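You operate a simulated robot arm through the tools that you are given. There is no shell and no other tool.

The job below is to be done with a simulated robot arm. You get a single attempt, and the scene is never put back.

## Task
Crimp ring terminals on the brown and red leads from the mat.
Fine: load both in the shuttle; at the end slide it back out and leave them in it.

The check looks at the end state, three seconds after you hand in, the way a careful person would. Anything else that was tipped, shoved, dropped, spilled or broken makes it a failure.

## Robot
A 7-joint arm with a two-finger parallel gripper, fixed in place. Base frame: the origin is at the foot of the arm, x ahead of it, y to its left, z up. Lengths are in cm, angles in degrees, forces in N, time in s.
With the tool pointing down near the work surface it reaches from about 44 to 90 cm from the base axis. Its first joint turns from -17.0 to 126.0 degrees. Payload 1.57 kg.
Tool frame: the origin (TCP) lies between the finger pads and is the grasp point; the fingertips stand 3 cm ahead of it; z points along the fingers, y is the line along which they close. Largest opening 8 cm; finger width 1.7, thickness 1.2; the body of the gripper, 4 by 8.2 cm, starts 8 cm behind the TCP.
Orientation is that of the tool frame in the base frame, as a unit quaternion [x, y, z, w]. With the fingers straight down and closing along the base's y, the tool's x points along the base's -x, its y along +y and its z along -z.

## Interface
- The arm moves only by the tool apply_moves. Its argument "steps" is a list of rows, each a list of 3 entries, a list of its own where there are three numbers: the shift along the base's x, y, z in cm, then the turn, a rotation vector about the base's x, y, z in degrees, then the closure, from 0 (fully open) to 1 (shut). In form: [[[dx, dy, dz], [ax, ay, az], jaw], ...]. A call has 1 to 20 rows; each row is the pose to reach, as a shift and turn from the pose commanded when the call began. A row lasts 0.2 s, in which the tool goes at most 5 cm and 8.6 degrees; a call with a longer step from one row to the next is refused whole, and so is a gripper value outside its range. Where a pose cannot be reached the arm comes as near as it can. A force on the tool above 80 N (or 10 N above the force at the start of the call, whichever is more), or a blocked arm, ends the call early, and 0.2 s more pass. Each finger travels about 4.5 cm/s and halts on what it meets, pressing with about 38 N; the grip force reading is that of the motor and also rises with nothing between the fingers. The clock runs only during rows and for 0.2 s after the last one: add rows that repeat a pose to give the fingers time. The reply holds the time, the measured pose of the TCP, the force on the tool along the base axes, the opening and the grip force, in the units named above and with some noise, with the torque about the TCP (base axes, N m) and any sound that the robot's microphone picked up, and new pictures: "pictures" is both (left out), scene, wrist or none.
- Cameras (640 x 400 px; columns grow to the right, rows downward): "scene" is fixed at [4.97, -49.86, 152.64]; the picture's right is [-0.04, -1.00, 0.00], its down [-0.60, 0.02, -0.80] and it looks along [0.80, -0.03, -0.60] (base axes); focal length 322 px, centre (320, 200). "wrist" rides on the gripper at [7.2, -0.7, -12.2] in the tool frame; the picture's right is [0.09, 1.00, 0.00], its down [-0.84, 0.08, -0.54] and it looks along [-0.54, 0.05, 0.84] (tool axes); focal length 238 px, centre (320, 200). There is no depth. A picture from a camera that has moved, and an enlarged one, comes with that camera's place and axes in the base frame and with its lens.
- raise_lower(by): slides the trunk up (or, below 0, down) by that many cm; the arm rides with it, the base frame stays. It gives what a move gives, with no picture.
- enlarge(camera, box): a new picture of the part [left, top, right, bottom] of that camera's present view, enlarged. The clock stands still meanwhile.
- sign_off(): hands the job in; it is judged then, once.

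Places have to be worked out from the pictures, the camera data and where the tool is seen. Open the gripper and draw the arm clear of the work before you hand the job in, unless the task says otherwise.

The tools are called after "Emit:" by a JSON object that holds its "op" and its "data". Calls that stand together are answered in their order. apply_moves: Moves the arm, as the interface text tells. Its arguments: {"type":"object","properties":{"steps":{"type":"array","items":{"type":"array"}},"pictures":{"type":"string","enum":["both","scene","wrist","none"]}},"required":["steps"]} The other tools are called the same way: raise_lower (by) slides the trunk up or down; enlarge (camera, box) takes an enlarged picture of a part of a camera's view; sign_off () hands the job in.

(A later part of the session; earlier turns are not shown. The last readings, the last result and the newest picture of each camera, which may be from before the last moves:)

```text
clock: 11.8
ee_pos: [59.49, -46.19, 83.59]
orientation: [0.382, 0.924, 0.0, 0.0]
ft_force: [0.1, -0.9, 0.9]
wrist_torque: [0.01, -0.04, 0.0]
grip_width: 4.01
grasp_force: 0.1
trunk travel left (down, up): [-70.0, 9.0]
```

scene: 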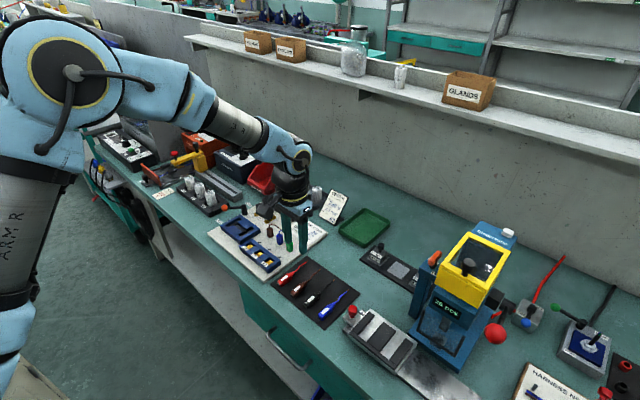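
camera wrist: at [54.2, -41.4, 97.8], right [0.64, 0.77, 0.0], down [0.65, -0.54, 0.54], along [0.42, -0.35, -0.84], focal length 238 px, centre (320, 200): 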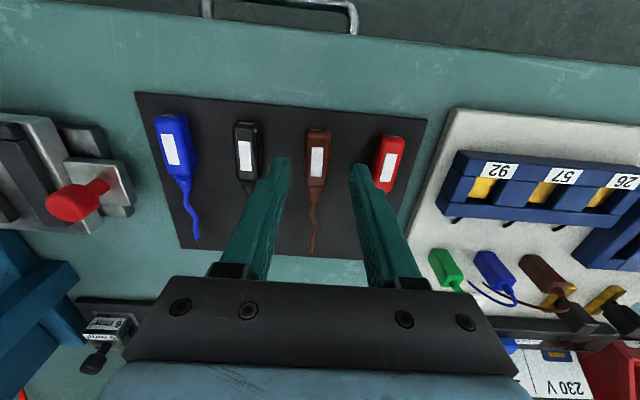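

Emit:
{"op": "apply_moves", "data": {"steps": [[[0, 0, -0.15], [0, 0, 0], 0.5], [[0, 0, -0.3], [0, 0, 0], 0.5]], "pictures": "wrist"}}

Emit:
{"op": "enlarge", "data": {"camera": "wrist", "box": [220, 100, 420, 240]}}

```text
clock: 12.4
ee_pos: [59.51, -46.24, 83.49]
orientation: [0.383, 0.924, 0.0, 0.001]
ft_force: [-1.7, 2.4, 14.7]
wrist_torque: [0.15, 0.12, 0.03]
grip_width: 3.99
grasp_force: 0.1
trunk travel left (down, up): [-70.0, 9.0]
camera wrist: at [53.83, -41.38, 95.67], right [0.64, 0.77, 0.0], down [0.65, -0.54, 0.54], along [0.42, -0.35, -0.84], focal length 238 px, centre (320, 200)
```

wrist: 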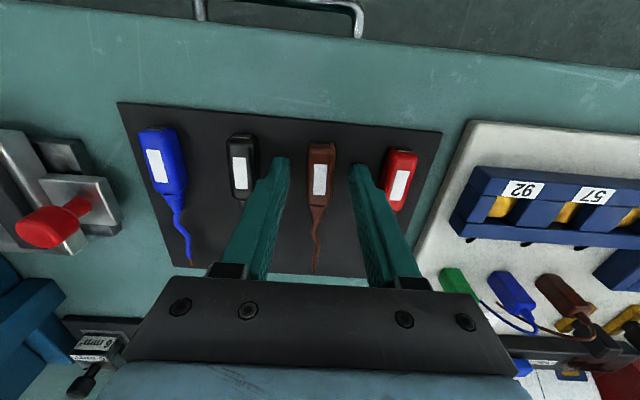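

```text
2.86 times, centred on (320, 170) of wrist
camera zoom: at [53.83, -41.38, 95.67], right [0.64, 0.77, 0.0], down [0.65, -0.54, 0.54], along [0.42, -0.35, -0.84], focal length 681 px, centre (320, 286)
```

zoom: 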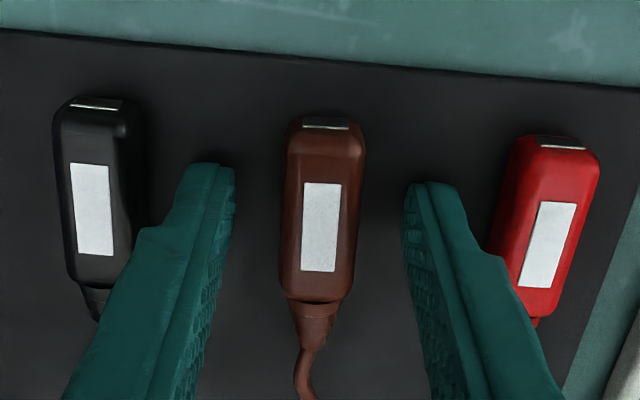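

Contact came at TCP z≈83.5, so the mat surface is at about z=80.5. I'll rise 0.7 cm off the mat so the tips will clear the shuttle ribs later, then close on the brown body.

Emit:
{"op": "apply_moves", "data": {"steps": [[[-0.1, 0.1, 0.5], [0, 0, 0], 0.5], [[-0.2, 0.2, 0.96], [0, 0, 0], 0.5], [[-0.2, 0.2, 0.96], [0, 0, 0], 1], [[-0.2, 0.2, 0.96], [0, 0, 0], 1], [[-0.2, 0.2, 0.96], [0, 0, 0], 1], [[-0.2, 0.2, 0.96], [0, 0, 0], 1]], "pictures": "wrist"}}

Emit:
{"op": "enlarge", "data": {"camera": "wrist", "box": [220, 100, 420, 240]}}

```text
clock: 13.8
ee_pos: [59.26, -45.97, 84.12]
orientation: [0.383, 0.924, -0.001, 0.0]
ft_force: [-0.4, 0.7, 0.7]
wrist_torque: [0.02, 0.03, 0.01]
grip_width: 1.67
grasp_force: 32.1
trunk travel left (down, up): [-70.0, 9.0]
camera wrist: at [53.68, -41.19, 96.48], right [0.64, 0.77, 0.0], down [0.65, -0.54, 0.54], along [0.42, -0.35, -0.84], focal length 238 px, centre (320, 200)
```

wrist: 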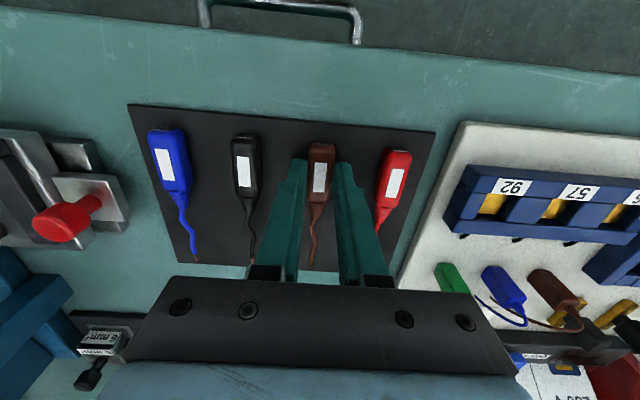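

```text
2.86 times, centred on (320, 170) of wrist
camera zoom: at [53.68, -41.19, 96.48], right [0.64, 0.77, 0.0], down [0.65, -0.54, 0.54], along [0.42, -0.35, -0.84], focal length 681 px, centre (320, 286)
```

zoom: 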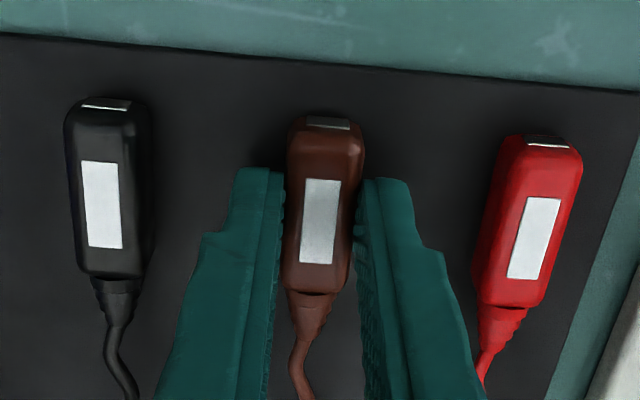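

The grip width is 1.67 cm with a firm grip, and the body lines up with the bench axis. I'll lift straight up, then carry it over to the shuttle at a safe height.

Emit:
{"op": "apply_moves", "data": {"steps": [[[0, 0, 2], [0, 0, 0], 1], [[0, 0, 6], [0, 0, 0], 1], [[0, 0, 10], [0, 0, 0], 1], [[0, 0, 14], [0, 0, 0], 1], [[-2, -2.4, 17], [0, 0, 0], 1], [[-5, -6, 17], [0, 0, 0], 1], [[-8, -9.6, 17], [0, 0, 0], 1], [[-10, -12, 17], [0, 0, 0], 1], [[-10, -12, 17], [0, 0, 0], 1]]}}

Emit:
{"op": "enlarge", "data": {"camera": "wrist", "box": [160, 40, 420, 220]}}

```text
clock: 15.8
ee_pos: [49.31, -58.01, 101.15]
orientation: [0.383, 0.924, 0.0, -0.001]
ft_force: [-0.5, 0.0, 0.0]
wrist_torque: [0.01, -0.02, 0.0]
grip_width: 0.0
grasp_force: 21.3
trunk travel left (down, up): [-70.0, 9.0]
camera wrist: at [43.66, -53.19, 113.45], right [0.64, 0.77, 0.0], down [0.65, -0.54, 0.54], along [0.42, -0.35, -0.84], focal length 238 px, centre (320, 200)
```

scene: 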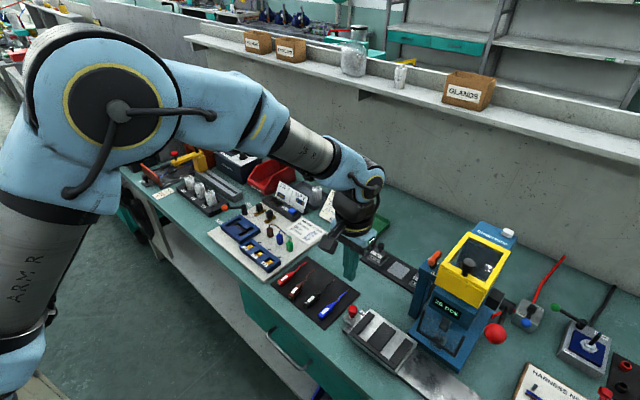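
wrist: 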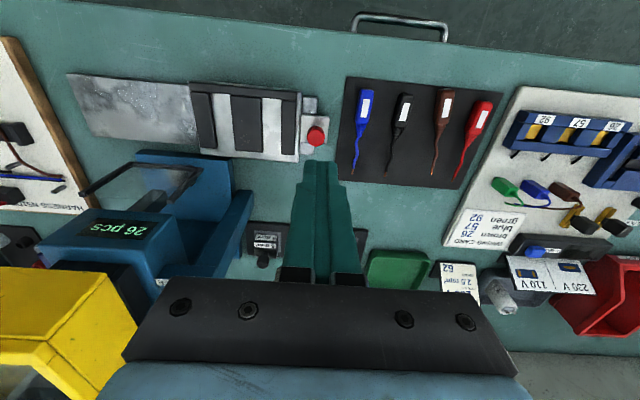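

```text
2.22 times, centred on (290, 130) of wrist
camera zoom: at [43.66, -53.19, 113.45], right [0.64, 0.77, 0.0], down [0.65, -0.54, 0.54], along [0.42, -0.35, -0.84], focal length 530 px, centre (387, 356)
```

zoom: 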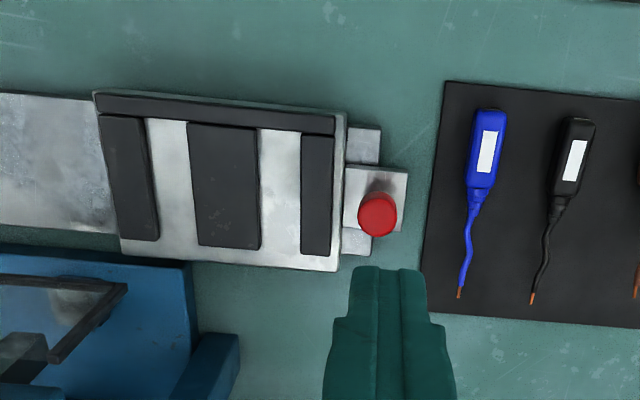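

The grip reads 0 and the brown lead is still lying on the mat, so the shallow fingertip grip slipped off at lift-off. I'll check that the lead hasn't shifted before going back for a deeper grip.

Emit:
{"op": "enlarge", "data": {"camera": "wrist", "box": [340, 70, 520, 200]}}

Emit:
{"op": "enlarge", "data": {"camera": "scene", "box": [270, 255, 350, 310]}}

Emit:
{"op": "enlarge", "data": {"camera": "wrist", "box": [180, 70, 340, 170]}}

```text
3.08 times, centred on (430, 135) of wrist
camera zoom: at [43.66, -53.19, 113.45], right [0.64, 0.77, 0.0], down [0.65, -0.54, 0.54], along [0.42, -0.35, -0.84], focal length 733 px, centre (-18, 400)
```

zoom: 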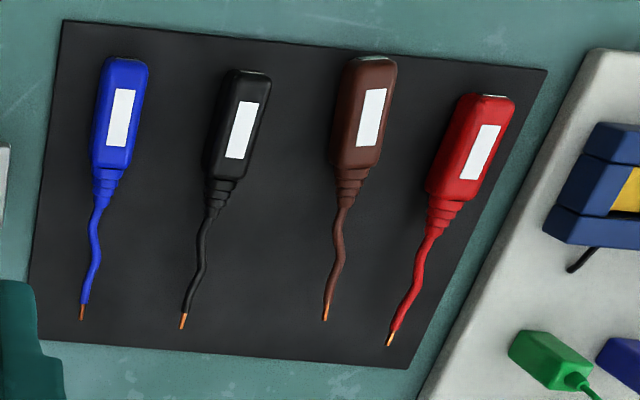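

```text
7.27 times, centred on (310, 282) of scene
camera zoom: at [4.97, -49.86, 152.64], right [-0.04, -1.0, 0.0], down [-0.6, 0.02, -0.8], along [0.8, -0.03, -0.6], focal length 2345 px, centre (393, -400)
```

zoom: 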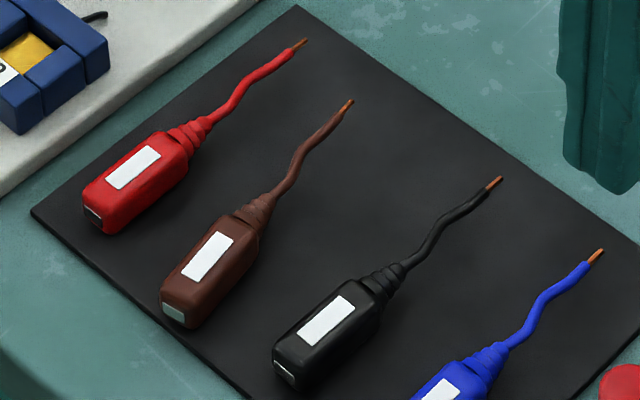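

```text
4.00 times, centred on (260, 120) of wrist
camera zoom: at [43.66, -53.19, 113.45], right [0.64, 0.77, 0.0], down [0.65, -0.54, 0.54], along [0.42, -0.35, -0.84], focal length 953 px, centre (560, 520)
```

zoom: 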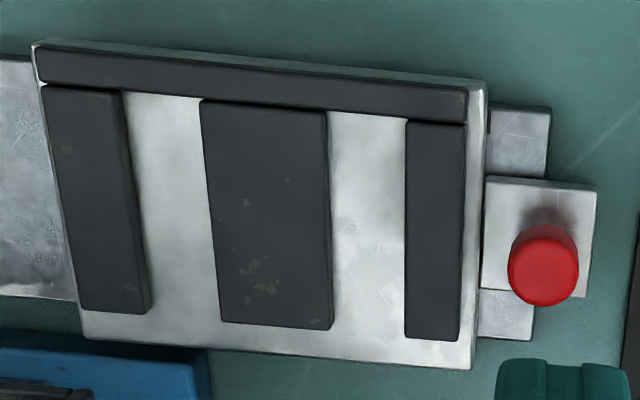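

The brown lead slid about 1 cm toward the edge and turned about 12° toward +a. I'll return above it with the tool yawed to match and look again.

Emit:
{"op": "apply_moves", "data": {"steps": [[[2.3, 3.2, 0], [0, 0, 3], 0.8], [[4.6, 6.4, 0], [0, 0, 6], 0.5], [[7, 9.6, 0], [0, 0, 9], 0.5], [[9.27, 12.65, -2], [0, 0, 12], 0.5], [[9.27, 12.65, -6], [0, 0, 12.5], 0.5], [[9.27, 12.65, -10], [0, 0, 12.5], 0.5], [[9.27, 12.65, -14], [0, 0, 12.5], 0.5]], "pictures": "wrist"}}

Emit:
{"op": "enlarge", "data": {"camera": "wrist", "box": [220, 80, 420, 220]}}

```text
clock: 17.4
ee_pos: [58.6, -45.38, 87.22]
orientation: [0.279, 0.96, 0.0, 0.0]
ft_force: [0.6, 0.4, 0.0]
wrist_torque: [0.05, -0.01, -0.02]
grip_width: 4.0
grasp_force: 0.0
trunk travel left (down, up): [-70.0, 9.0]
camera wrist: at [52.1, -41.8, 99.44], right [0.46, 0.89, 0.0], down [0.75, -0.38, 0.54], along [0.48, -0.25, -0.84], focal length 238 px, centre (320, 200)
```

wrist: 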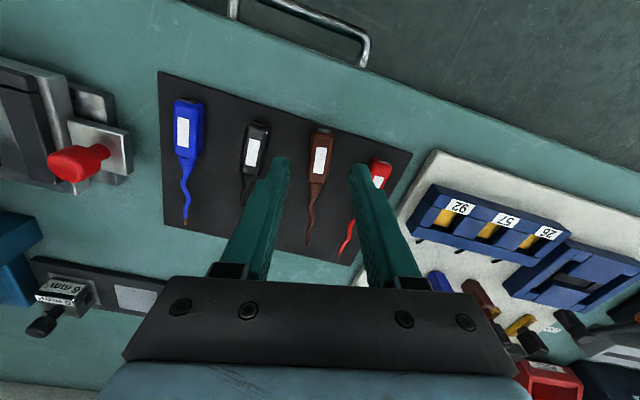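

```text
2.86 times, centred on (320, 150) of wrist
camera zoom: at [52.1, -41.8, 99.44], right [0.46, 0.89, 0.0], down [0.75, -0.38, 0.54], along [0.48, -0.25, -0.84], focal length 681 px, centre (320, 343)
```

zoom: 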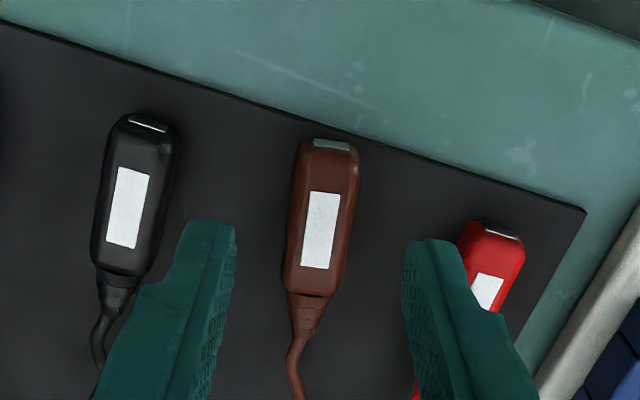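

The brown lead is centred between the fingers and aligned. I'll descend so the tips are about 0.25 cm above the mat and close on it.

Emit:
{"op": "apply_moves", "data": {"steps": [[[0, 0, -1.5], [0, 0, 0], 0.5], [[0, 0, -2.8], [0, 0, 0], 0.5], [[0, 0, -3.45], [0, 0, 0], 0.5], [[0, 0, -3.45], [0, 0, 0], 0.5], [[0, 0, -3.45], [0, 0, 0], 0.75], [[0, 0, -3.45], [0, 0, 0], 0.9], [[0, 0, -3.45], [0, 0, 0], 1], [[0, 0, -3.45], [0, 0, 0], 1], [[0, 0, -3.45], [0, 0, 0], 1]], "pictures": "wrist"}}

Emit:
{"op": "enlarge", "data": {"camera": "wrist", "box": [220, 100, 420, 240]}}

```text
clock: 19.4
ee_pos: [58.69, -45.31, 83.82]
orientation: [0.279, 0.96, 0.0, -0.001]
ft_force: [-0.8, -0.1, 0.2]
wrist_torque: [0.03, 0.0, 0.0]
grip_width: 1.68
grasp_force: 32.1
trunk travel left (down, up): [-70.0, 9.0]
camera wrist: at [52.08, -41.86, 96.03], right [0.46, 0.89, 0.0], down [0.75, -0.38, 0.54], along [0.48, -0.25, -0.84], focal length 238 px, centre (320, 200)
```

wrist: 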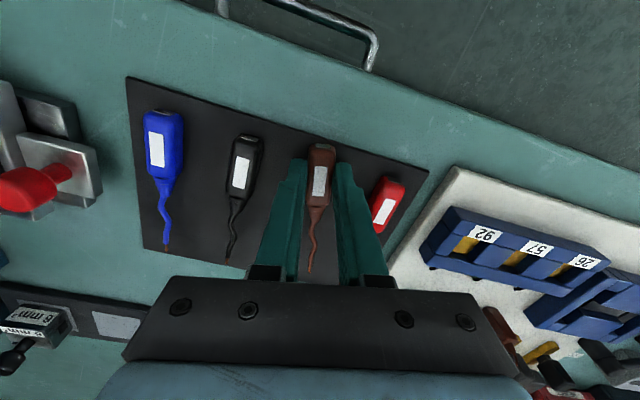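

```text
2.86 times, centred on (320, 170) of wrist
camera zoom: at [52.08, -41.86, 96.03], right [0.46, 0.89, 0.0], down [0.75, -0.38, 0.54], along [0.48, -0.25, -0.84], focal length 681 px, centre (320, 286)
```

zoom: 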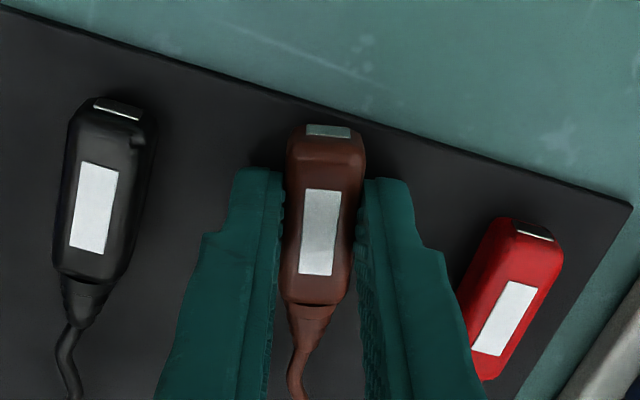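

The width is again 1.68 cm, so the pads are on flat sides and are now deeper. I'll lift slowly and check that the grip holds.

Emit:
{"op": "apply_moves", "data": {"steps": [[[0, 0, 0.3], [0, 0, 0], 1], [[0, 0, 0.7], [0, 0, 0], 1], [[0, 0, 1.2], [0, 0, 0], 1], [[0, 0, 1.8], [0, 0, 0], 1], [[0, 0, 2.5], [0, 0, 0], 1]], "pictures": "wrist"}}

Emit:
{"op": "enlarge", "data": {"camera": "wrist", "box": [220, 100, 420, 240]}}

```text
clock: 20.6
ee_pos: [58.57, -45.4, 86.18]
orientation: [0.28, 0.96, 0.0, 0.0]
ft_force: [0.1, -0.2, 0.2]
wrist_torque: [0.0, 0.0, -0.01]
grip_width: 1.66
grasp_force: 31.7
trunk travel left (down, up): [-70.0, 9.0]
camera wrist: at [52.08, -41.86, 98.55], right [0.46, 0.89, 0.0], down [0.75, -0.38, 0.54], along [0.48, -0.25, -0.84], focal length 238 px, centre (320, 200)
```

wrist: 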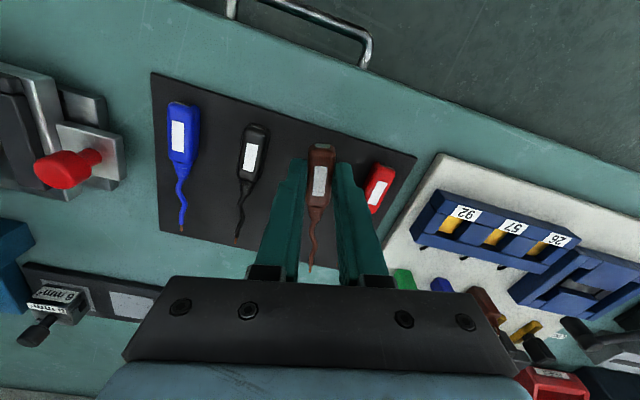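

```text
2.86 times, centred on (320, 170) of wrist
camera zoom: at [52.08, -41.86, 98.55], right [0.46, 0.89, 0.0], down [0.75, -0.38, 0.54], along [0.48, -0.25, -0.84], focal length 681 px, centre (320, 286)
```

zoom: 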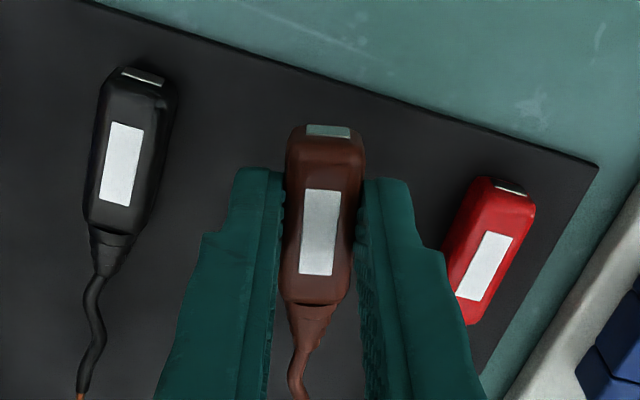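

The lead is held firmly. Slot L is at a≈−18.1, and the bar face is at b≈74.3. I'll lift, turn back to square, and carry the lead to hover above the left slot, staying well in front of the press.

Emit:
{"op": "apply_moves", "data": {"steps": [[[0, 0, 2], [0, 0, -1], 1], [[0, 0, 5], [0, 0, -4], 1], [[-1, -1, 8], [0, 0, -7], 1], [[-3.5, -4.2, 9], [0, 0, -10], 1], [[-6.3, -7.6, 9], [0, 0, -12.5], 1], [[-9.1, -11, 9], [0, 0, -12.5], 1], [[-11.9, -14.4, 9], [0, 0, -12.5], 1], [[-14.7, -17.8, 9], [0, 0, -12.5], 1], [[-17.6, -21.2, 9], [0, 0, -12.5], 1], [[-18.0, -20.9, 9], [0, 0, -12.5], 1], [[-18.0, -20.9, 9], [0, 0, -12.5], 1]]}}

Emit:
{"op": "enlarge", "data": {"camera": "wrist", "box": [220, 60, 420, 220]}}

Emit:
{"op": "enlarge", "data": {"camera": "scene", "box": [330, 240, 470, 380]}}

```text
clock: 23.0
ee_pos: [40.54, -66.36, 95.27]
orientation: [0.383, 0.924, 0.0, 0.0]
ft_force: [1.3, 0.3, 0.0]
wrist_torque: [0.0, -0.01, 0.0]
grip_width: 1.66
grasp_force: 31.8
trunk travel left (down, up): [-70.0, 9.0]
camera wrist: at [34.94, -61.51, 107.54], right [0.64, 0.77, 0.0], down [0.65, -0.54, 0.54], along [0.42, -0.35, -0.84], focal length 238 px, centre (320, 200)
```

scene: 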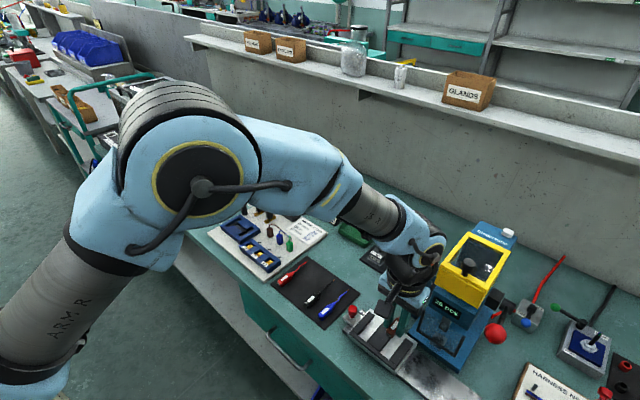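
wrist: 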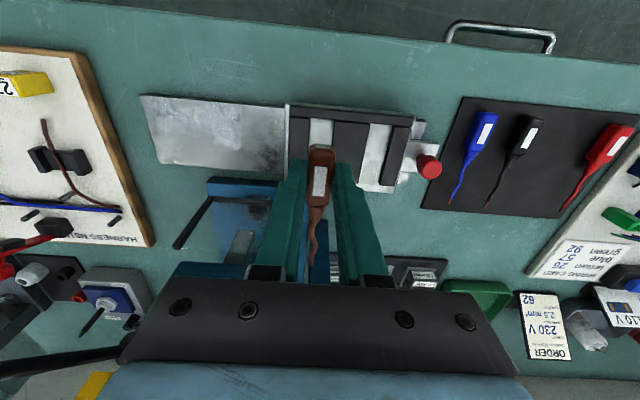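

```text
2.50 times, centred on (320, 140) of wrist
camera zoom: at [34.94, -61.51, 107.54], right [0.64, 0.77, 0.0], down [0.65, -0.54, 0.54], along [0.42, -0.35, -0.84], focal length 596 px, centre (320, 350)
```

zoom: 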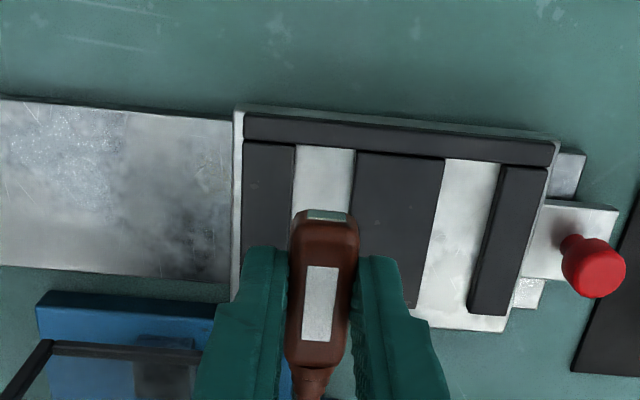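

```text
2.86 times, centred on (400, 310) of scene
camera zoom: at [4.97, -49.86, 152.64], right [-0.04, -1.0, 0.0], down [-0.6, 0.02, -0.8], along [0.8, -0.03, -0.6], focal length 921 px, centre (91, -114)
```

zoom: 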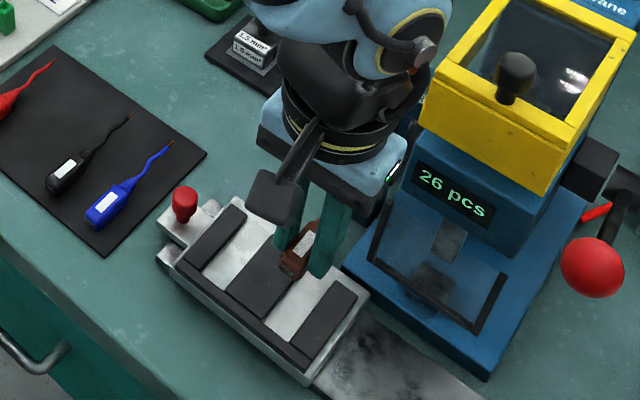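

The lead sits right over the left slot, slot centre a≈−18.05 and tool a≈−18.15. I'll shift forward so the body's rear clears the bar at b≈74.3, and descend to just above the ribs.

Emit:
{"op": "apply_moves", "data": {"steps": [[[0.99, -0.87, -1.5], [0, 0, 0], 1], [[0.99, -0.87, -4.5], [0, 0, 0], 1], [[0.99, -0.87, -7], [0, 0, 0], 1], [[0.99, -0.87, -8.3], [0, 0, 0], 1], [[0.99, -0.87, -8.6], [0, 0, 0], 1]]}}

Emit:
{"op": "enlarge", "data": {"camera": "wrist", "box": [220, 90, 420, 230]}}

Emit:
{"op": "enlarge", "data": {"camera": "scene", "box": [345, 280, 455, 360]}}

```text
clock: 24.2
ee_pos: [41.59, -67.1, 86.59]
orientation: [0.382, 0.924, 0.001, 0.0]
ft_force: [-0.7, -0.5, 0.3]
wrist_torque: [0.01, -0.02, -0.01]
grip_width: 1.65
grasp_force: 32.1
trunk travel left (down, up): [-70.0, 9.0]
camera wrist: at [35.93, -62.33, 98.89], right [0.64, 0.77, 0.0], down [0.65, -0.54, 0.54], along [0.42, -0.35, -0.84], focal length 238 px, centre (320, 200)
```

scene: 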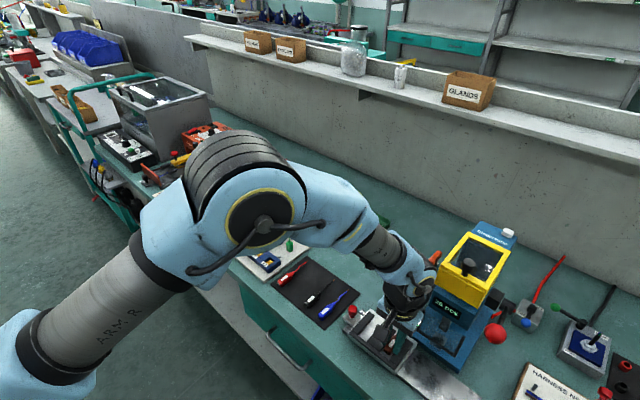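
wrist: 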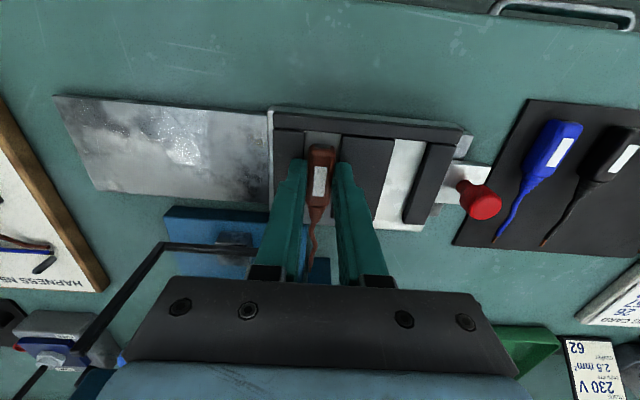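

```text
2.86 times, centred on (320, 160) of wrist
camera zoom: at [35.93, -62.33, 98.89], right [0.64, 0.77, 0.0], down [0.65, -0.54, 0.54], along [0.42, -0.35, -0.84], focal length 681 px, centre (320, 314)
```

zoom: 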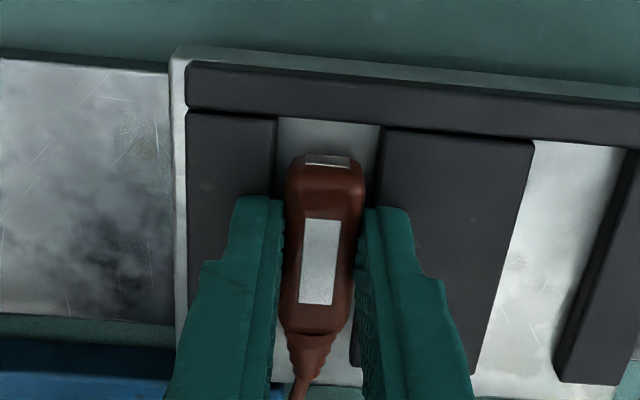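

```text
5.00 times, centred on (400, 320) of scene
camera zoom: at [4.97, -49.86, 152.64], right [-0.04, -1.0, 0.0], down [-0.6, 0.02, -0.8], along [0.8, -0.03, -0.6], focal length 1612 px, centre (-80, -400)
```

zoom: 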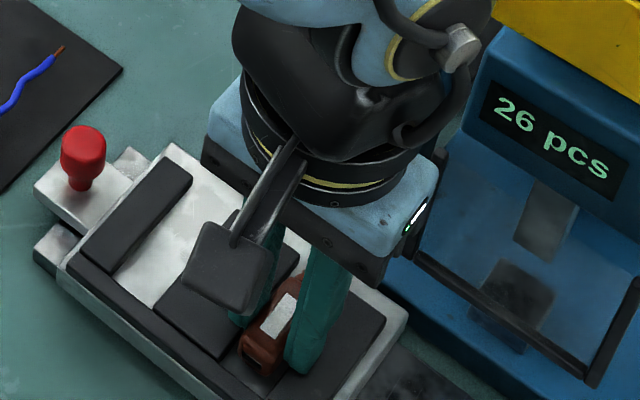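

The lead is centred over the slot opening. I'll lower in small steps, watching for the tips to meet the ribs.

Emit:
{"op": "apply_moves", "data": {"steps": [[[0, 0, -0.15], [0, 0, 0], 1], [[0, 0, -0.3], [0, 0, 0], 1], [[0, 0, -0.4], [0, 0, 0], 1]], "pictures": "none"}}

```text
clock: 25.0
ee_pos: [41.58, -67.05, 86.58]
orientation: [0.382, 0.924, -0.002, 0.002]
ft_force: [-3.9, 4.8, 37.6]
wrist_torque: [0.59, 0.08, 0.0]
grip_width: 1.68
grasp_force: 31.7
trunk travel left (down, up): [-70.0, 9.0]
```

There is contact at TCP z≈86.58, probably the fingertips on the rib tops at z≈83.55. I'll back off slightly to relieve the force and look at the engagement.

Emit:
{"op": "apply_moves", "data": {"steps": [[[0, 0, 0.2], [0, 0, 0], 1], [[0, 0, 0.35], [0, 0, 0], 1]], "pictures": "wrist"}}

Emit:
{"op": "enlarge", "data": {"camera": "wrist", "box": [270, 110, 370, 190]}}

Emit:
{"op": "enlarge", "data": {"camera": "scene", "box": [375, 325, 425, 360]}}

```text
clock: 25.6
ee_pos: [41.55, -67.15, 86.55]
orientation: [0.384, 0.923, -0.001, 0.002]
ft_force: [1.5, -2.5, 23.7]
wrist_torque: [0.12, -0.08, -0.07]
grip_width: 1.67
grasp_force: 32.5
trunk travel left (down, up): [-70.0, 9.0]
camera wrist: at [35.91, -62.31, 98.87], right [0.64, 0.77, 0.0], down [0.65, -0.54, 0.54], along [0.42, -0.35, -0.84], focal length 238 px, centre (320, 200)
```

wrist: 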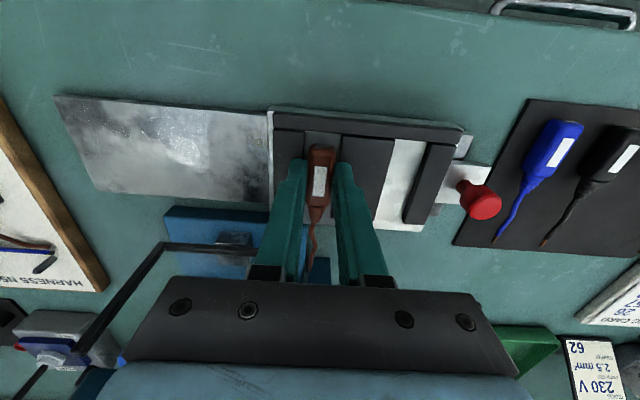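

```text
5.00 times, centred on (320, 150) of wrist
camera zoom: at [35.91, -62.31, 98.87], right [0.64, 0.77, 0.0], down [0.65, -0.54, 0.54], along [0.42, -0.35, -0.84], focal length 1192 px, centre (320, 450)
```

zoom: 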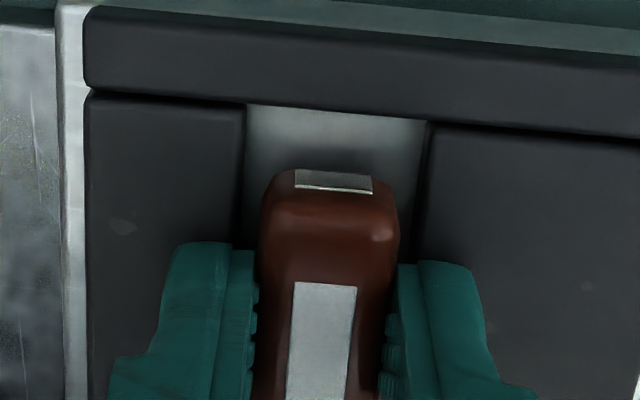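

```text
11.43 times, centred on (400, 342) of scene
camera zoom: at [4.97, -49.86, 152.64], right [-0.04, -1.0, 0.0], down [-0.6, 0.02, -0.8], along [0.8, -0.03, -0.6], focal length 3686 px, centre (-594, -1429)
```

zoom: 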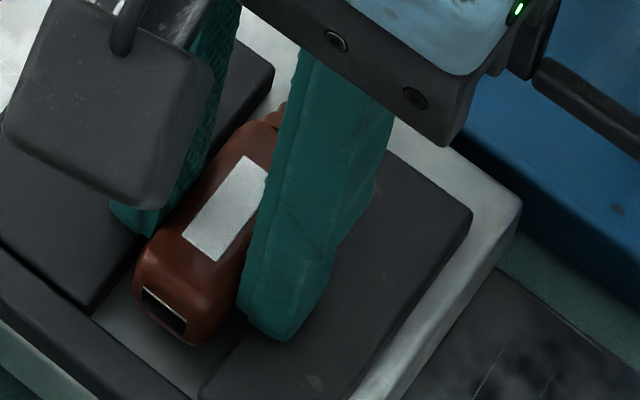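

The fingertips rest on the ribs and the body is inside the slot, about 0.45 cm off the bar. I'll lift a hair, slide it back 0.35 cm toward the bar, and release gently.

Emit:
{"op": "apply_moves", "data": {"steps": [[[0, 0, 0.2], [0, 0, 0], 1], [[-0.12, 0.12, 0.2], [0, 0, 0], 1], [[-0.25, 0.25, 0.2], [0, 0, 0], 1], [[-0.25, 0.25, 0.1], [0, 0, 0], 1], [[-0.25, 0.25, 0.1], [0, 0, 0], 0.75], [[-0.25, 0.25, 0.1], [0, 0, 0], 0.7], [[-0.25, 0.25, 0.1], [0, 0, 0], 0.65], [[-0.25, 0.25, 0.1], [0, 0, 0], 0.6]], "pictures": "wrist"}}

Emit:
{"op": "enlarge", "data": {"camera": "wrist", "box": [240, 100, 400, 220]}}

Emit:
{"op": "enlarge", "data": {"camera": "scene", "box": [365, 310, 445, 370]}}

```text
clock: 27.4
ee_pos: [41.33, -66.77, 86.76]
orientation: [0.382, 0.924, 0.0, 0.0]
ft_force: [0.2, -0.5, 0.3]
wrist_torque: [-0.01, 0.04, 0.0]
grip_width: 3.17
grasp_force: 0.1
trunk travel left (down, up): [-70.0, 9.0]
camera wrist: at [35.66, -62.1, 98.98], right [0.64, 0.77, 0.0], down [0.65, -0.54, 0.54], along [0.42, -0.35, -0.84], focal length 238 px, centre (320, 200)
```

wrist: 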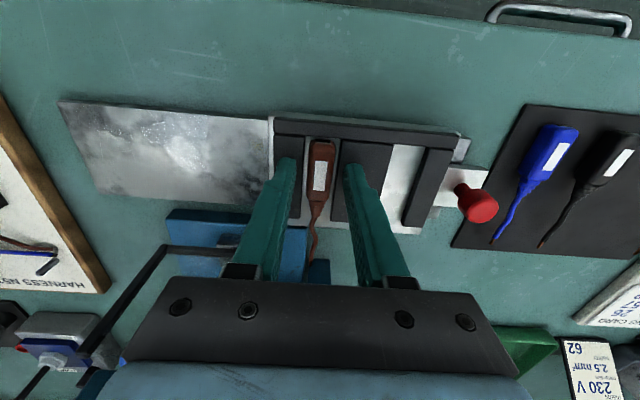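

```text
3.33 times, centred on (320, 160) of wrist
camera zoom: at [35.66, -62.1, 98.98], right [0.64, 0.77, 0.0], down [0.65, -0.54, 0.54], along [0.42, -0.35, -0.84], focal length 794 px, centre (320, 333)
```

zoom: 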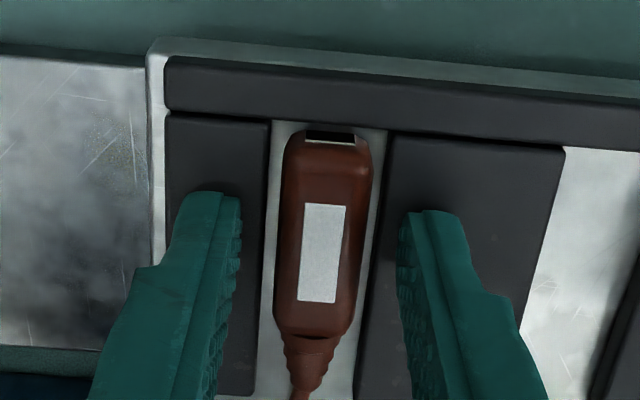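

```text
6.67 times, centred on (405, 340) of scene
camera zoom: at [4.97, -49.86, 152.64], right [-0.04, -1.0, 0.0], down [-0.6, 0.02, -0.8], along [0.8, -0.03, -0.6], focal length 2150 px, centre (-247, -733)
```

zoom: 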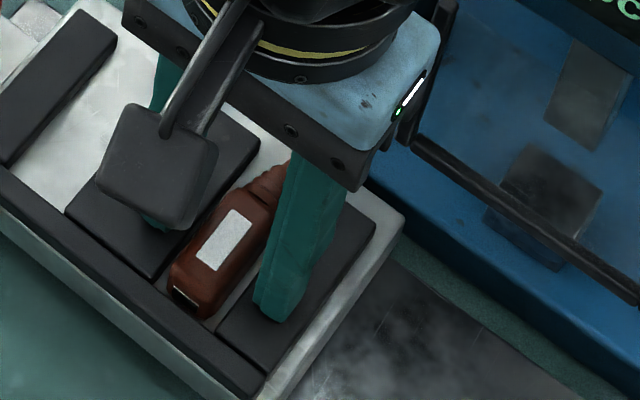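

The brown lead is seated neatly in the left slot against the bar. I'll rise straight up and go to hover over the red lead.

Emit:
{"op": "apply_moves", "data": {"steps": [[[0, 0, 2], [0, 0, 0], 0.6], [[0, 0, 6], [0, 0, 0], 0.6], [[0, 0, 10], [0, 0, 0], 0.6], [[2.6, 3.0, 12], [0, 0, 0], 0.55], [[5.4, 6.1, 12], [0, 0, 0], 0.55], [[8.2, 9.2, 12], [0, 0, 0], 0.55], [[11, 12.3, 12], [0, 0, 0], 0.55], [[13.8, 15.5, 12], [0, 0, 0], 0.55], [[16.6, 18.7, 12], [0, 0, 0], 0.55], [[19.4, 21.9, 10], [0, 0, 0], 0.55], [[21.67, 24.49, 6], [0, 0, 0], 0.55], [[21.67, 24.49, 2], [0, 0, 0], 0.55], [[21.67, 24.49, 1], [0, 0, 0], 0.55]]}}

Emit:
{"op": "enlarge", "data": {"camera": "wrist", "box": [220, 80, 420, 220]}}

Emit:
{"op": "enlarge", "data": {"camera": "scene", "box": [340, 290, 480, 380]}}

```text
refused: row 11 steps farther than a row can; nothing moved
```

```text
2.86 times, centred on (320, 150) of wrist
camera zoom: at [35.66, -62.1, 98.98], right [0.64, 0.77, 0.0], down [0.65, -0.54, 0.54], along [0.42, -0.35, -0.84], focal length 681 px, centre (320, 343)
```

zoom: 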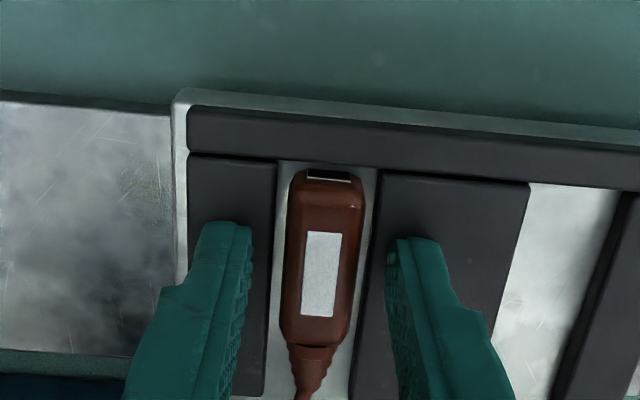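

```text
4.44 times, centred on (410, 335) of scene
camera zoom: at [4.97, -49.86, 152.64], right [-0.04, -1.0, 0.0], down [-0.6, 0.02, -0.8], along [0.8, -0.03, -0.6], focal length 1433 px, centre (-80, -400)
```

zoom: 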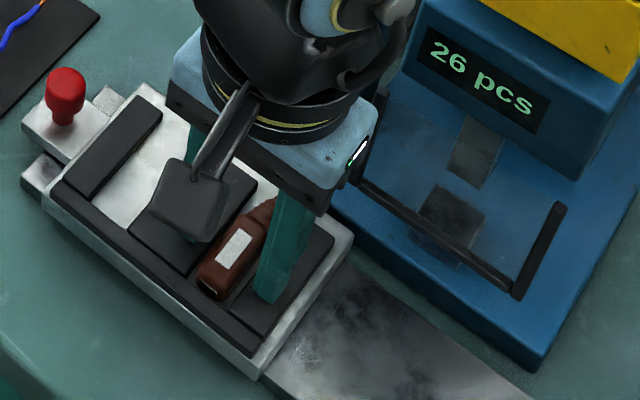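

That call was refused for one over-long row, so I'll resend it with the descent separated from the traverse.

Emit:
{"op": "apply_moves", "data": {"steps": [[[0, 0, 2], [0, 0, 0], 0.6], [[0, 0, 6], [0, 0, 0], 0.6], [[0, 0, 10], [0, 0, 0], 0.6], [[2.6, 3.0, 12], [0, 0, 0], 0.55], [[5.4, 6.1, 12], [0, 0, 0], 0.55], [[8.2, 9.2, 12], [0, 0, 0], 0.55], [[11, 12.3, 12], [0, 0, 0], 0.55], [[13.8, 15.5, 12], [0, 0, 0], 0.55], [[16.6, 18.7, 12], [0, 0, 0], 0.55], [[19.4, 21.9, 11], [0, 0, 0], 0.55], [[21.67, 24.49, 9], [0, 0, 0], 0.55], [[21.67, 24.49, 5], [0, 0, 0], 0.55], [[21.67, 24.49, 1], [0, 0, 0], 0.55]]}}

Emit:
{"op": "enlarge", "data": {"camera": "wrist", "box": [220, 80, 420, 220]}}

Emit:
{"op": "enlarge", "data": {"camera": "scene", "box": [340, 290, 480, 380]}}

```text
clock: 30.2
ee_pos: [63.03, -42.3, 87.75]
orientation: [0.383, 0.924, -0.001, 0.0]
ft_force: [-0.6, -0.9, 0.0]
wrist_torque: [0.0, 0.0, -0.01]
grip_width: 3.61
grasp_force: 0.0
trunk travel left (down, up): [-70.0, 9.0]
camera wrist: at [57.3, -37.6, 100.07], right [0.64, 0.77, 0.0], down [0.65, -0.54, 0.54], along [0.42, -0.35, -0.84], focal length 238 px, centre (320, 200)
```

scene: 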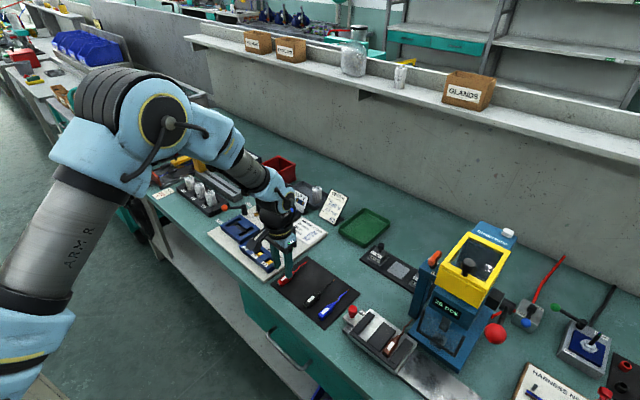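
wrist: 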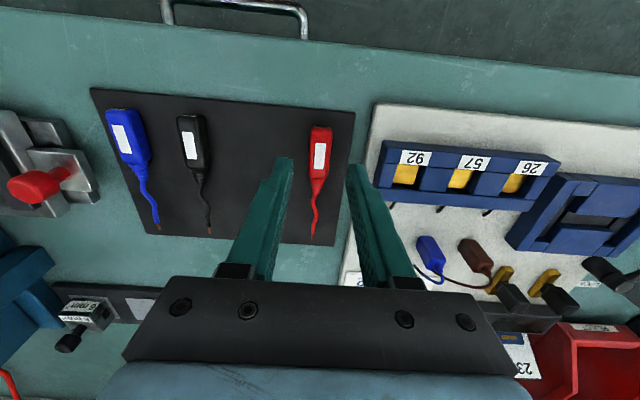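

```text
2.86 times, centred on (320, 150) of wrist
camera zoom: at [57.3, -37.6, 100.07], right [0.64, 0.77, 0.0], down [0.65, -0.54, 0.54], along [0.42, -0.35, -0.84], focal length 681 px, centre (320, 343)
```

zoom: 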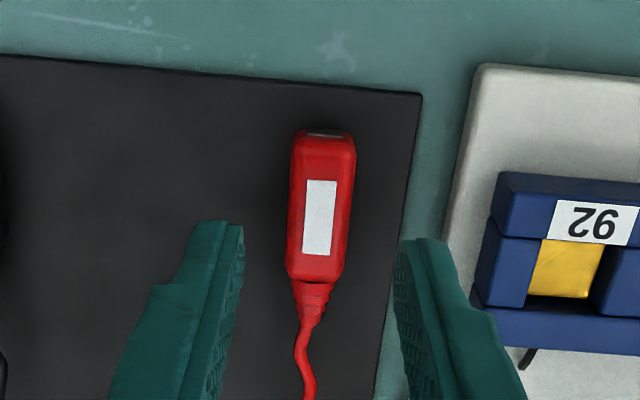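

```text
4.44 times, centred on (410, 335) of scene
camera zoom: at [4.97, -49.86, 152.64], right [-0.04, -1.0, 0.0], down [-0.6, 0.02, -0.8], along [0.8, -0.03, -0.6], focal length 1433 px, centre (-80, -400)
```

zoom: 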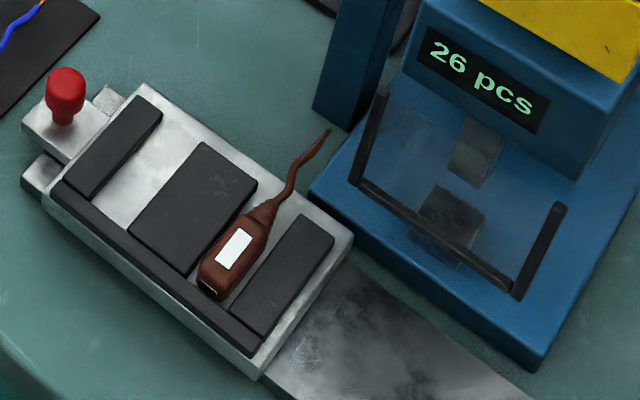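

Brown sits well in its slot with its tip at about the die's depth. Red is centred at a≈14.55, b≈74.4 and aligned, with about 0.6 cm of finger clearance to the white board. I'll descend to the same depth and grip.

Emit:
{"op": "apply_moves", "data": {"steps": [[[-0.05, -0.05, -1.5], [0, 0, 0], 0.6], [[-0.05, -0.05, -2.8], [0, 0, 0], 0.6], [[-0.05, -0.05, -3.6], [0, 0, 0], 0.6], [[-0.05, -0.05, -3.95], [0, 0, 0], 0.6], [[-0.05, -0.05, -3.95], [0, 0, 0], 0.75], [[-0.05, -0.05, -3.95], [0, 0, 0], 0.9], [[-0.05, -0.05, -3.95], [0, 0, 0], 1], [[-0.05, -0.05, -3.95], [0, 0, 0], 1], [[-0.05, -0.05, -3.95], [0, 0, 0], 1]], "pictures": "wrist"}}

Emit:
{"op": "enlarge", "data": {"camera": "wrist", "box": [220, 100, 420, 240]}}

```text
clock: 32.2
ee_pos: [62.86, -42.45, 83.61]
orientation: [0.383, 0.924, -0.001, 0.0]
ft_force: [0.7, 1.5, 1.1]
wrist_torque: [-0.01, 0.02, 0.02]
grip_width: 1.68
grasp_force: 31.4
trunk travel left (down, up): [-70.0, 9.0]
camera wrist: at [57.29, -37.66, 96.04], right [0.64, 0.77, 0.0], down [0.65, -0.54, 0.54], along [0.42, -0.35, -0.84], focal length 238 px, centre (320, 200)
```

wrist: 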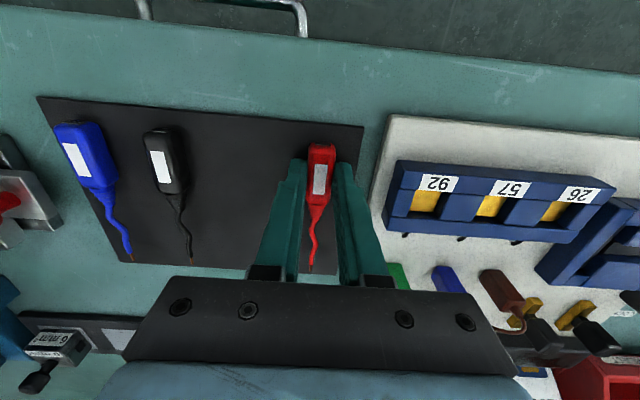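

```text
2.86 times, centred on (320, 170) of wrist
camera zoom: at [57.29, -37.66, 96.04], right [0.64, 0.77, 0.0], down [0.65, -0.54, 0.54], along [0.42, -0.35, -0.84], focal length 681 px, centre (320, 286)
```

zoom: 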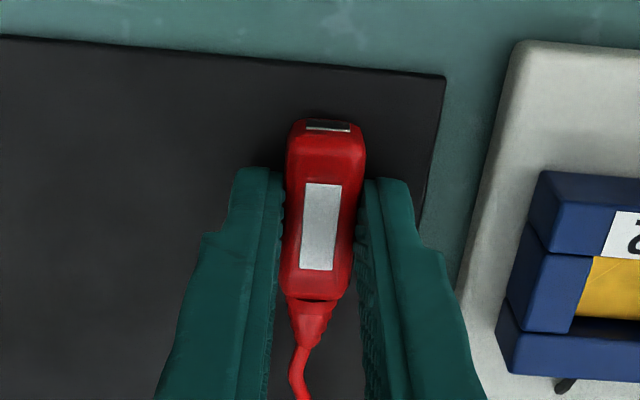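

The red lead is gripped with the same geometry (1.68 cm). I'll lift slowly, then carry it over to the right slot at a≈−12.0.

Emit:
{"op": "apply_moves", "data": {"steps": [[[0, 0, 0.3], [0, 0, 0], 1], [[0, 0, 0.8], [0, 0, 0], 1], [[0, 0, 1.6], [0, 0, 0], 1], [[0, 0, 3], [0, 0, 0], 1], [[0, 0, 6], [0, 0, 0], 1], [[0, 0, 9.5], [0, 0, 0], 1], [[-1.5, -1.8, 11.5], [0, 0, 0], 1], [[-4.3, -5.1, 11.5], [0, 0, 0], 1], [[-7.1, -8.5, 11.5], [0, 0, 0], 1], [[-9.9, -11.9, 11.5], [0, 0, 0], 1], [[-12.7, -15.2, 11.5], [0, 0, 0], 1], [[-15.2, -18.2, 11], [0, 0, 0], 1], [[-17.05, -20.45, 10], [0, 0, 0], 1], [[-17.05, -20.45, 8], [0, 0, 0], 1], [[-17.05, -20.45, 6], [0, 0, 0], 1]]}}

Emit:
{"op": "enlarge", "data": {"camera": "wrist", "box": [220, 80, 420, 220]}}

```text
clock: 35.4
ee_pos: [45.85, -62.89, 89.7]
orientation: [0.383, 0.924, 0.001, -0.001]
ft_force: [0.3, 1.1, 0.1]
wrist_torque: [0.02, 0.01, 0.0]
grip_width: 1.72
grasp_force: 31.3
trunk travel left (down, up): [-70.0, 9.0]
camera wrist: at [40.24, -58.06, 102.06], right [0.64, 0.77, 0.0], down [0.65, -0.54, 0.54], along [0.42, -0.35, -0.84], focal length 238 px, centre (320, 200)
```

scene: 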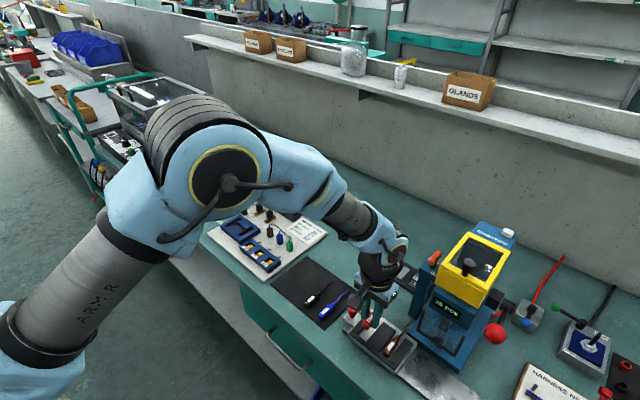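
wrist: 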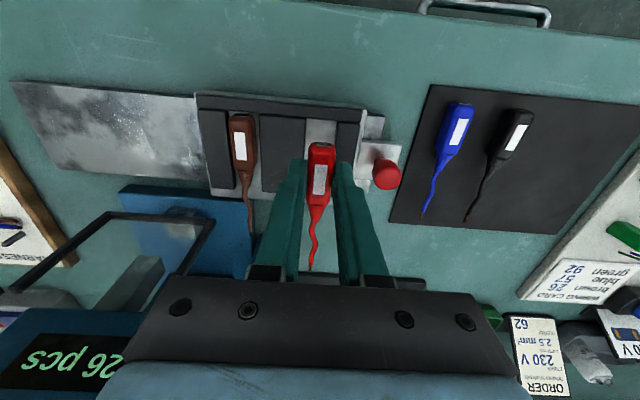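

```text
2.86 times, centred on (320, 150) of wrist
camera zoom: at [40.24, -58.06, 102.06], right [0.64, 0.77, 0.0], down [0.65, -0.54, 0.54], along [0.42, -0.35, -0.84], focal length 681 px, centre (320, 343)
```

zoom: 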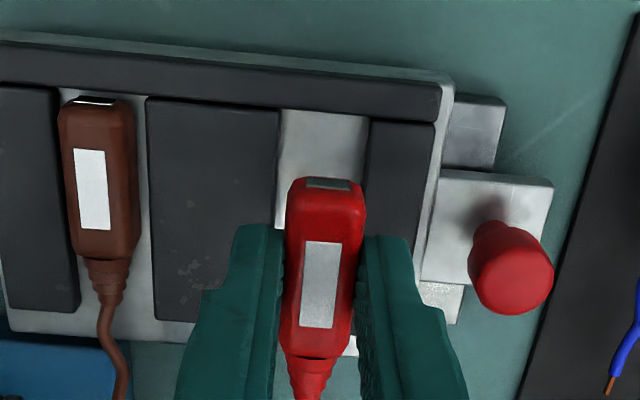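

The red lead is centred over the right slot (slot centre −12.06, tool −12.05). I'll descend to just above rib contact, nudge back toward the bar, and release.

Emit:
{"op": "apply_moves", "data": {"steps": [[[-0.03, -0.03, -1.2], [0, 0, 0], 1], [[-0.03, -0.03, -2.2], [0, 0, 0], 1], [[-0.03, -0.03, -2.7], [0, 0, 0], 1], [[-0.03, -0.03, -2.95], [0, 0, 0], 1], [[-0.03, -0.03, -2.95], [0, 0, 0], 1]], "pictures": "wrist"}}

Emit:
{"op": "enlarge", "data": {"camera": "wrist", "box": [240, 100, 400, 220]}}

```text
clock: 36.6
ee_pos: [45.86, -62.97, 86.73]
orientation: [0.383, 0.924, 0.0, 0.0]
ft_force: [0.1, 0.5, -0.1]
wrist_torque: [0.01, 0.0, 0.0]
grip_width: 1.67
grasp_force: 31.4
trunk travel left (down, up): [-70.0, 9.0]
camera wrist: at [40.24, -58.12, 99.08], right [0.64, 0.77, 0.0], down [0.65, -0.54, 0.54], along [0.42, -0.35, -0.84], focal length 238 px, centre (320, 200)
```

wrist: 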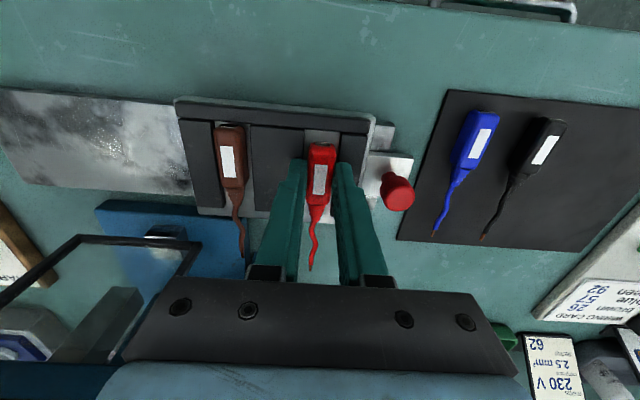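

```text
3.33 times, centred on (320, 160) of wrist
camera zoom: at [40.24, -58.12, 99.08], right [0.64, 0.77, 0.0], down [0.65, -0.54, 0.54], along [0.42, -0.35, -0.84], focal length 794 px, centre (320, 333)
```

zoom: 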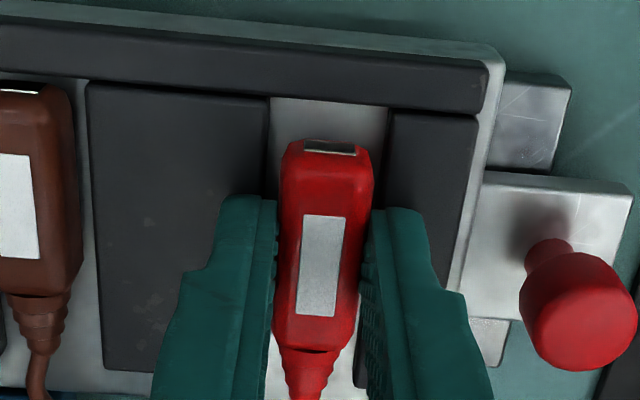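

There is no contact force and the body is within the slot. I'll nudge 0.3 cm toward the bar and open.

Emit:
{"op": "apply_moves", "data": {"steps": [[[-0.1, 0.1, 0], [0, 0, 0], 1], [[-0.2, 0.2, -0.1], [0, 0, 0], 1], [[-0.2, 0.2, -0.1], [0, 0, 0], 0.76], [[-0.2, 0.2, -0.1], [0, 0, 0], 0.7], [[-0.2, 0.2, -0.1], [0, 0, 0], 0.65], [[-0.2, 0.2, -0.1], [0, 0, 0], 0.6], [[-0.2, 0.2, -0.1], [0, 0, 0], 0.6]], "pictures": "wrist"}}

Emit:
{"op": "enlarge", "data": {"camera": "wrist", "box": [180, 80, 400, 240]}}

```text
clock: 38.2
ee_pos: [45.61, -62.62, 86.61]
orientation: [0.383, 0.924, 0.0, 0.0]
ft_force: [0.5, -0.6, -0.3]
wrist_torque: [0.01, -0.01, -0.01]
grip_width: 3.21
grasp_force: 0.0
trunk travel left (down, up): [-70.0, 9.0]
camera wrist: at [40.05, -57.91, 98.94], right [0.64, 0.77, 0.0], down [0.65, -0.54, 0.54], along [0.42, -0.35, -0.84], focal length 238 px, centre (320, 200)
```

wrist: 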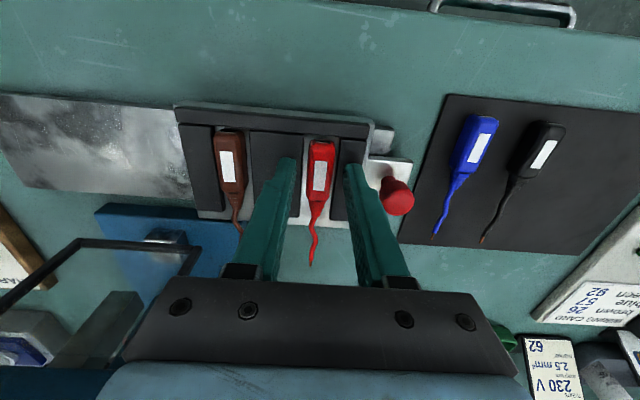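

```text
2.50 times, centred on (290, 160) of wrist
camera zoom: at [40.05, -57.91, 98.94], right [0.64, 0.77, 0.0], down [0.65, -0.54, 0.54], along [0.42, -0.35, -0.84], focal length 596 px, centre (395, 300)
```

zoom: 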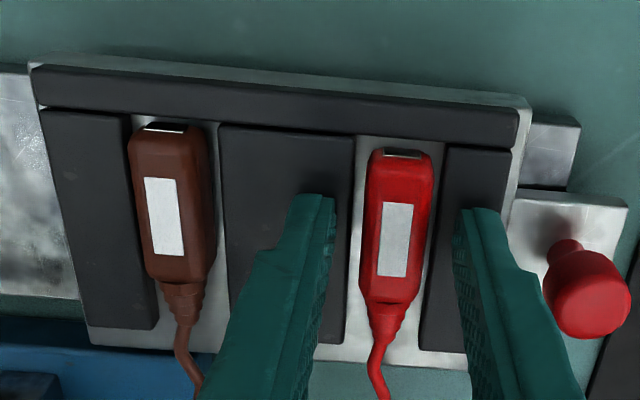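

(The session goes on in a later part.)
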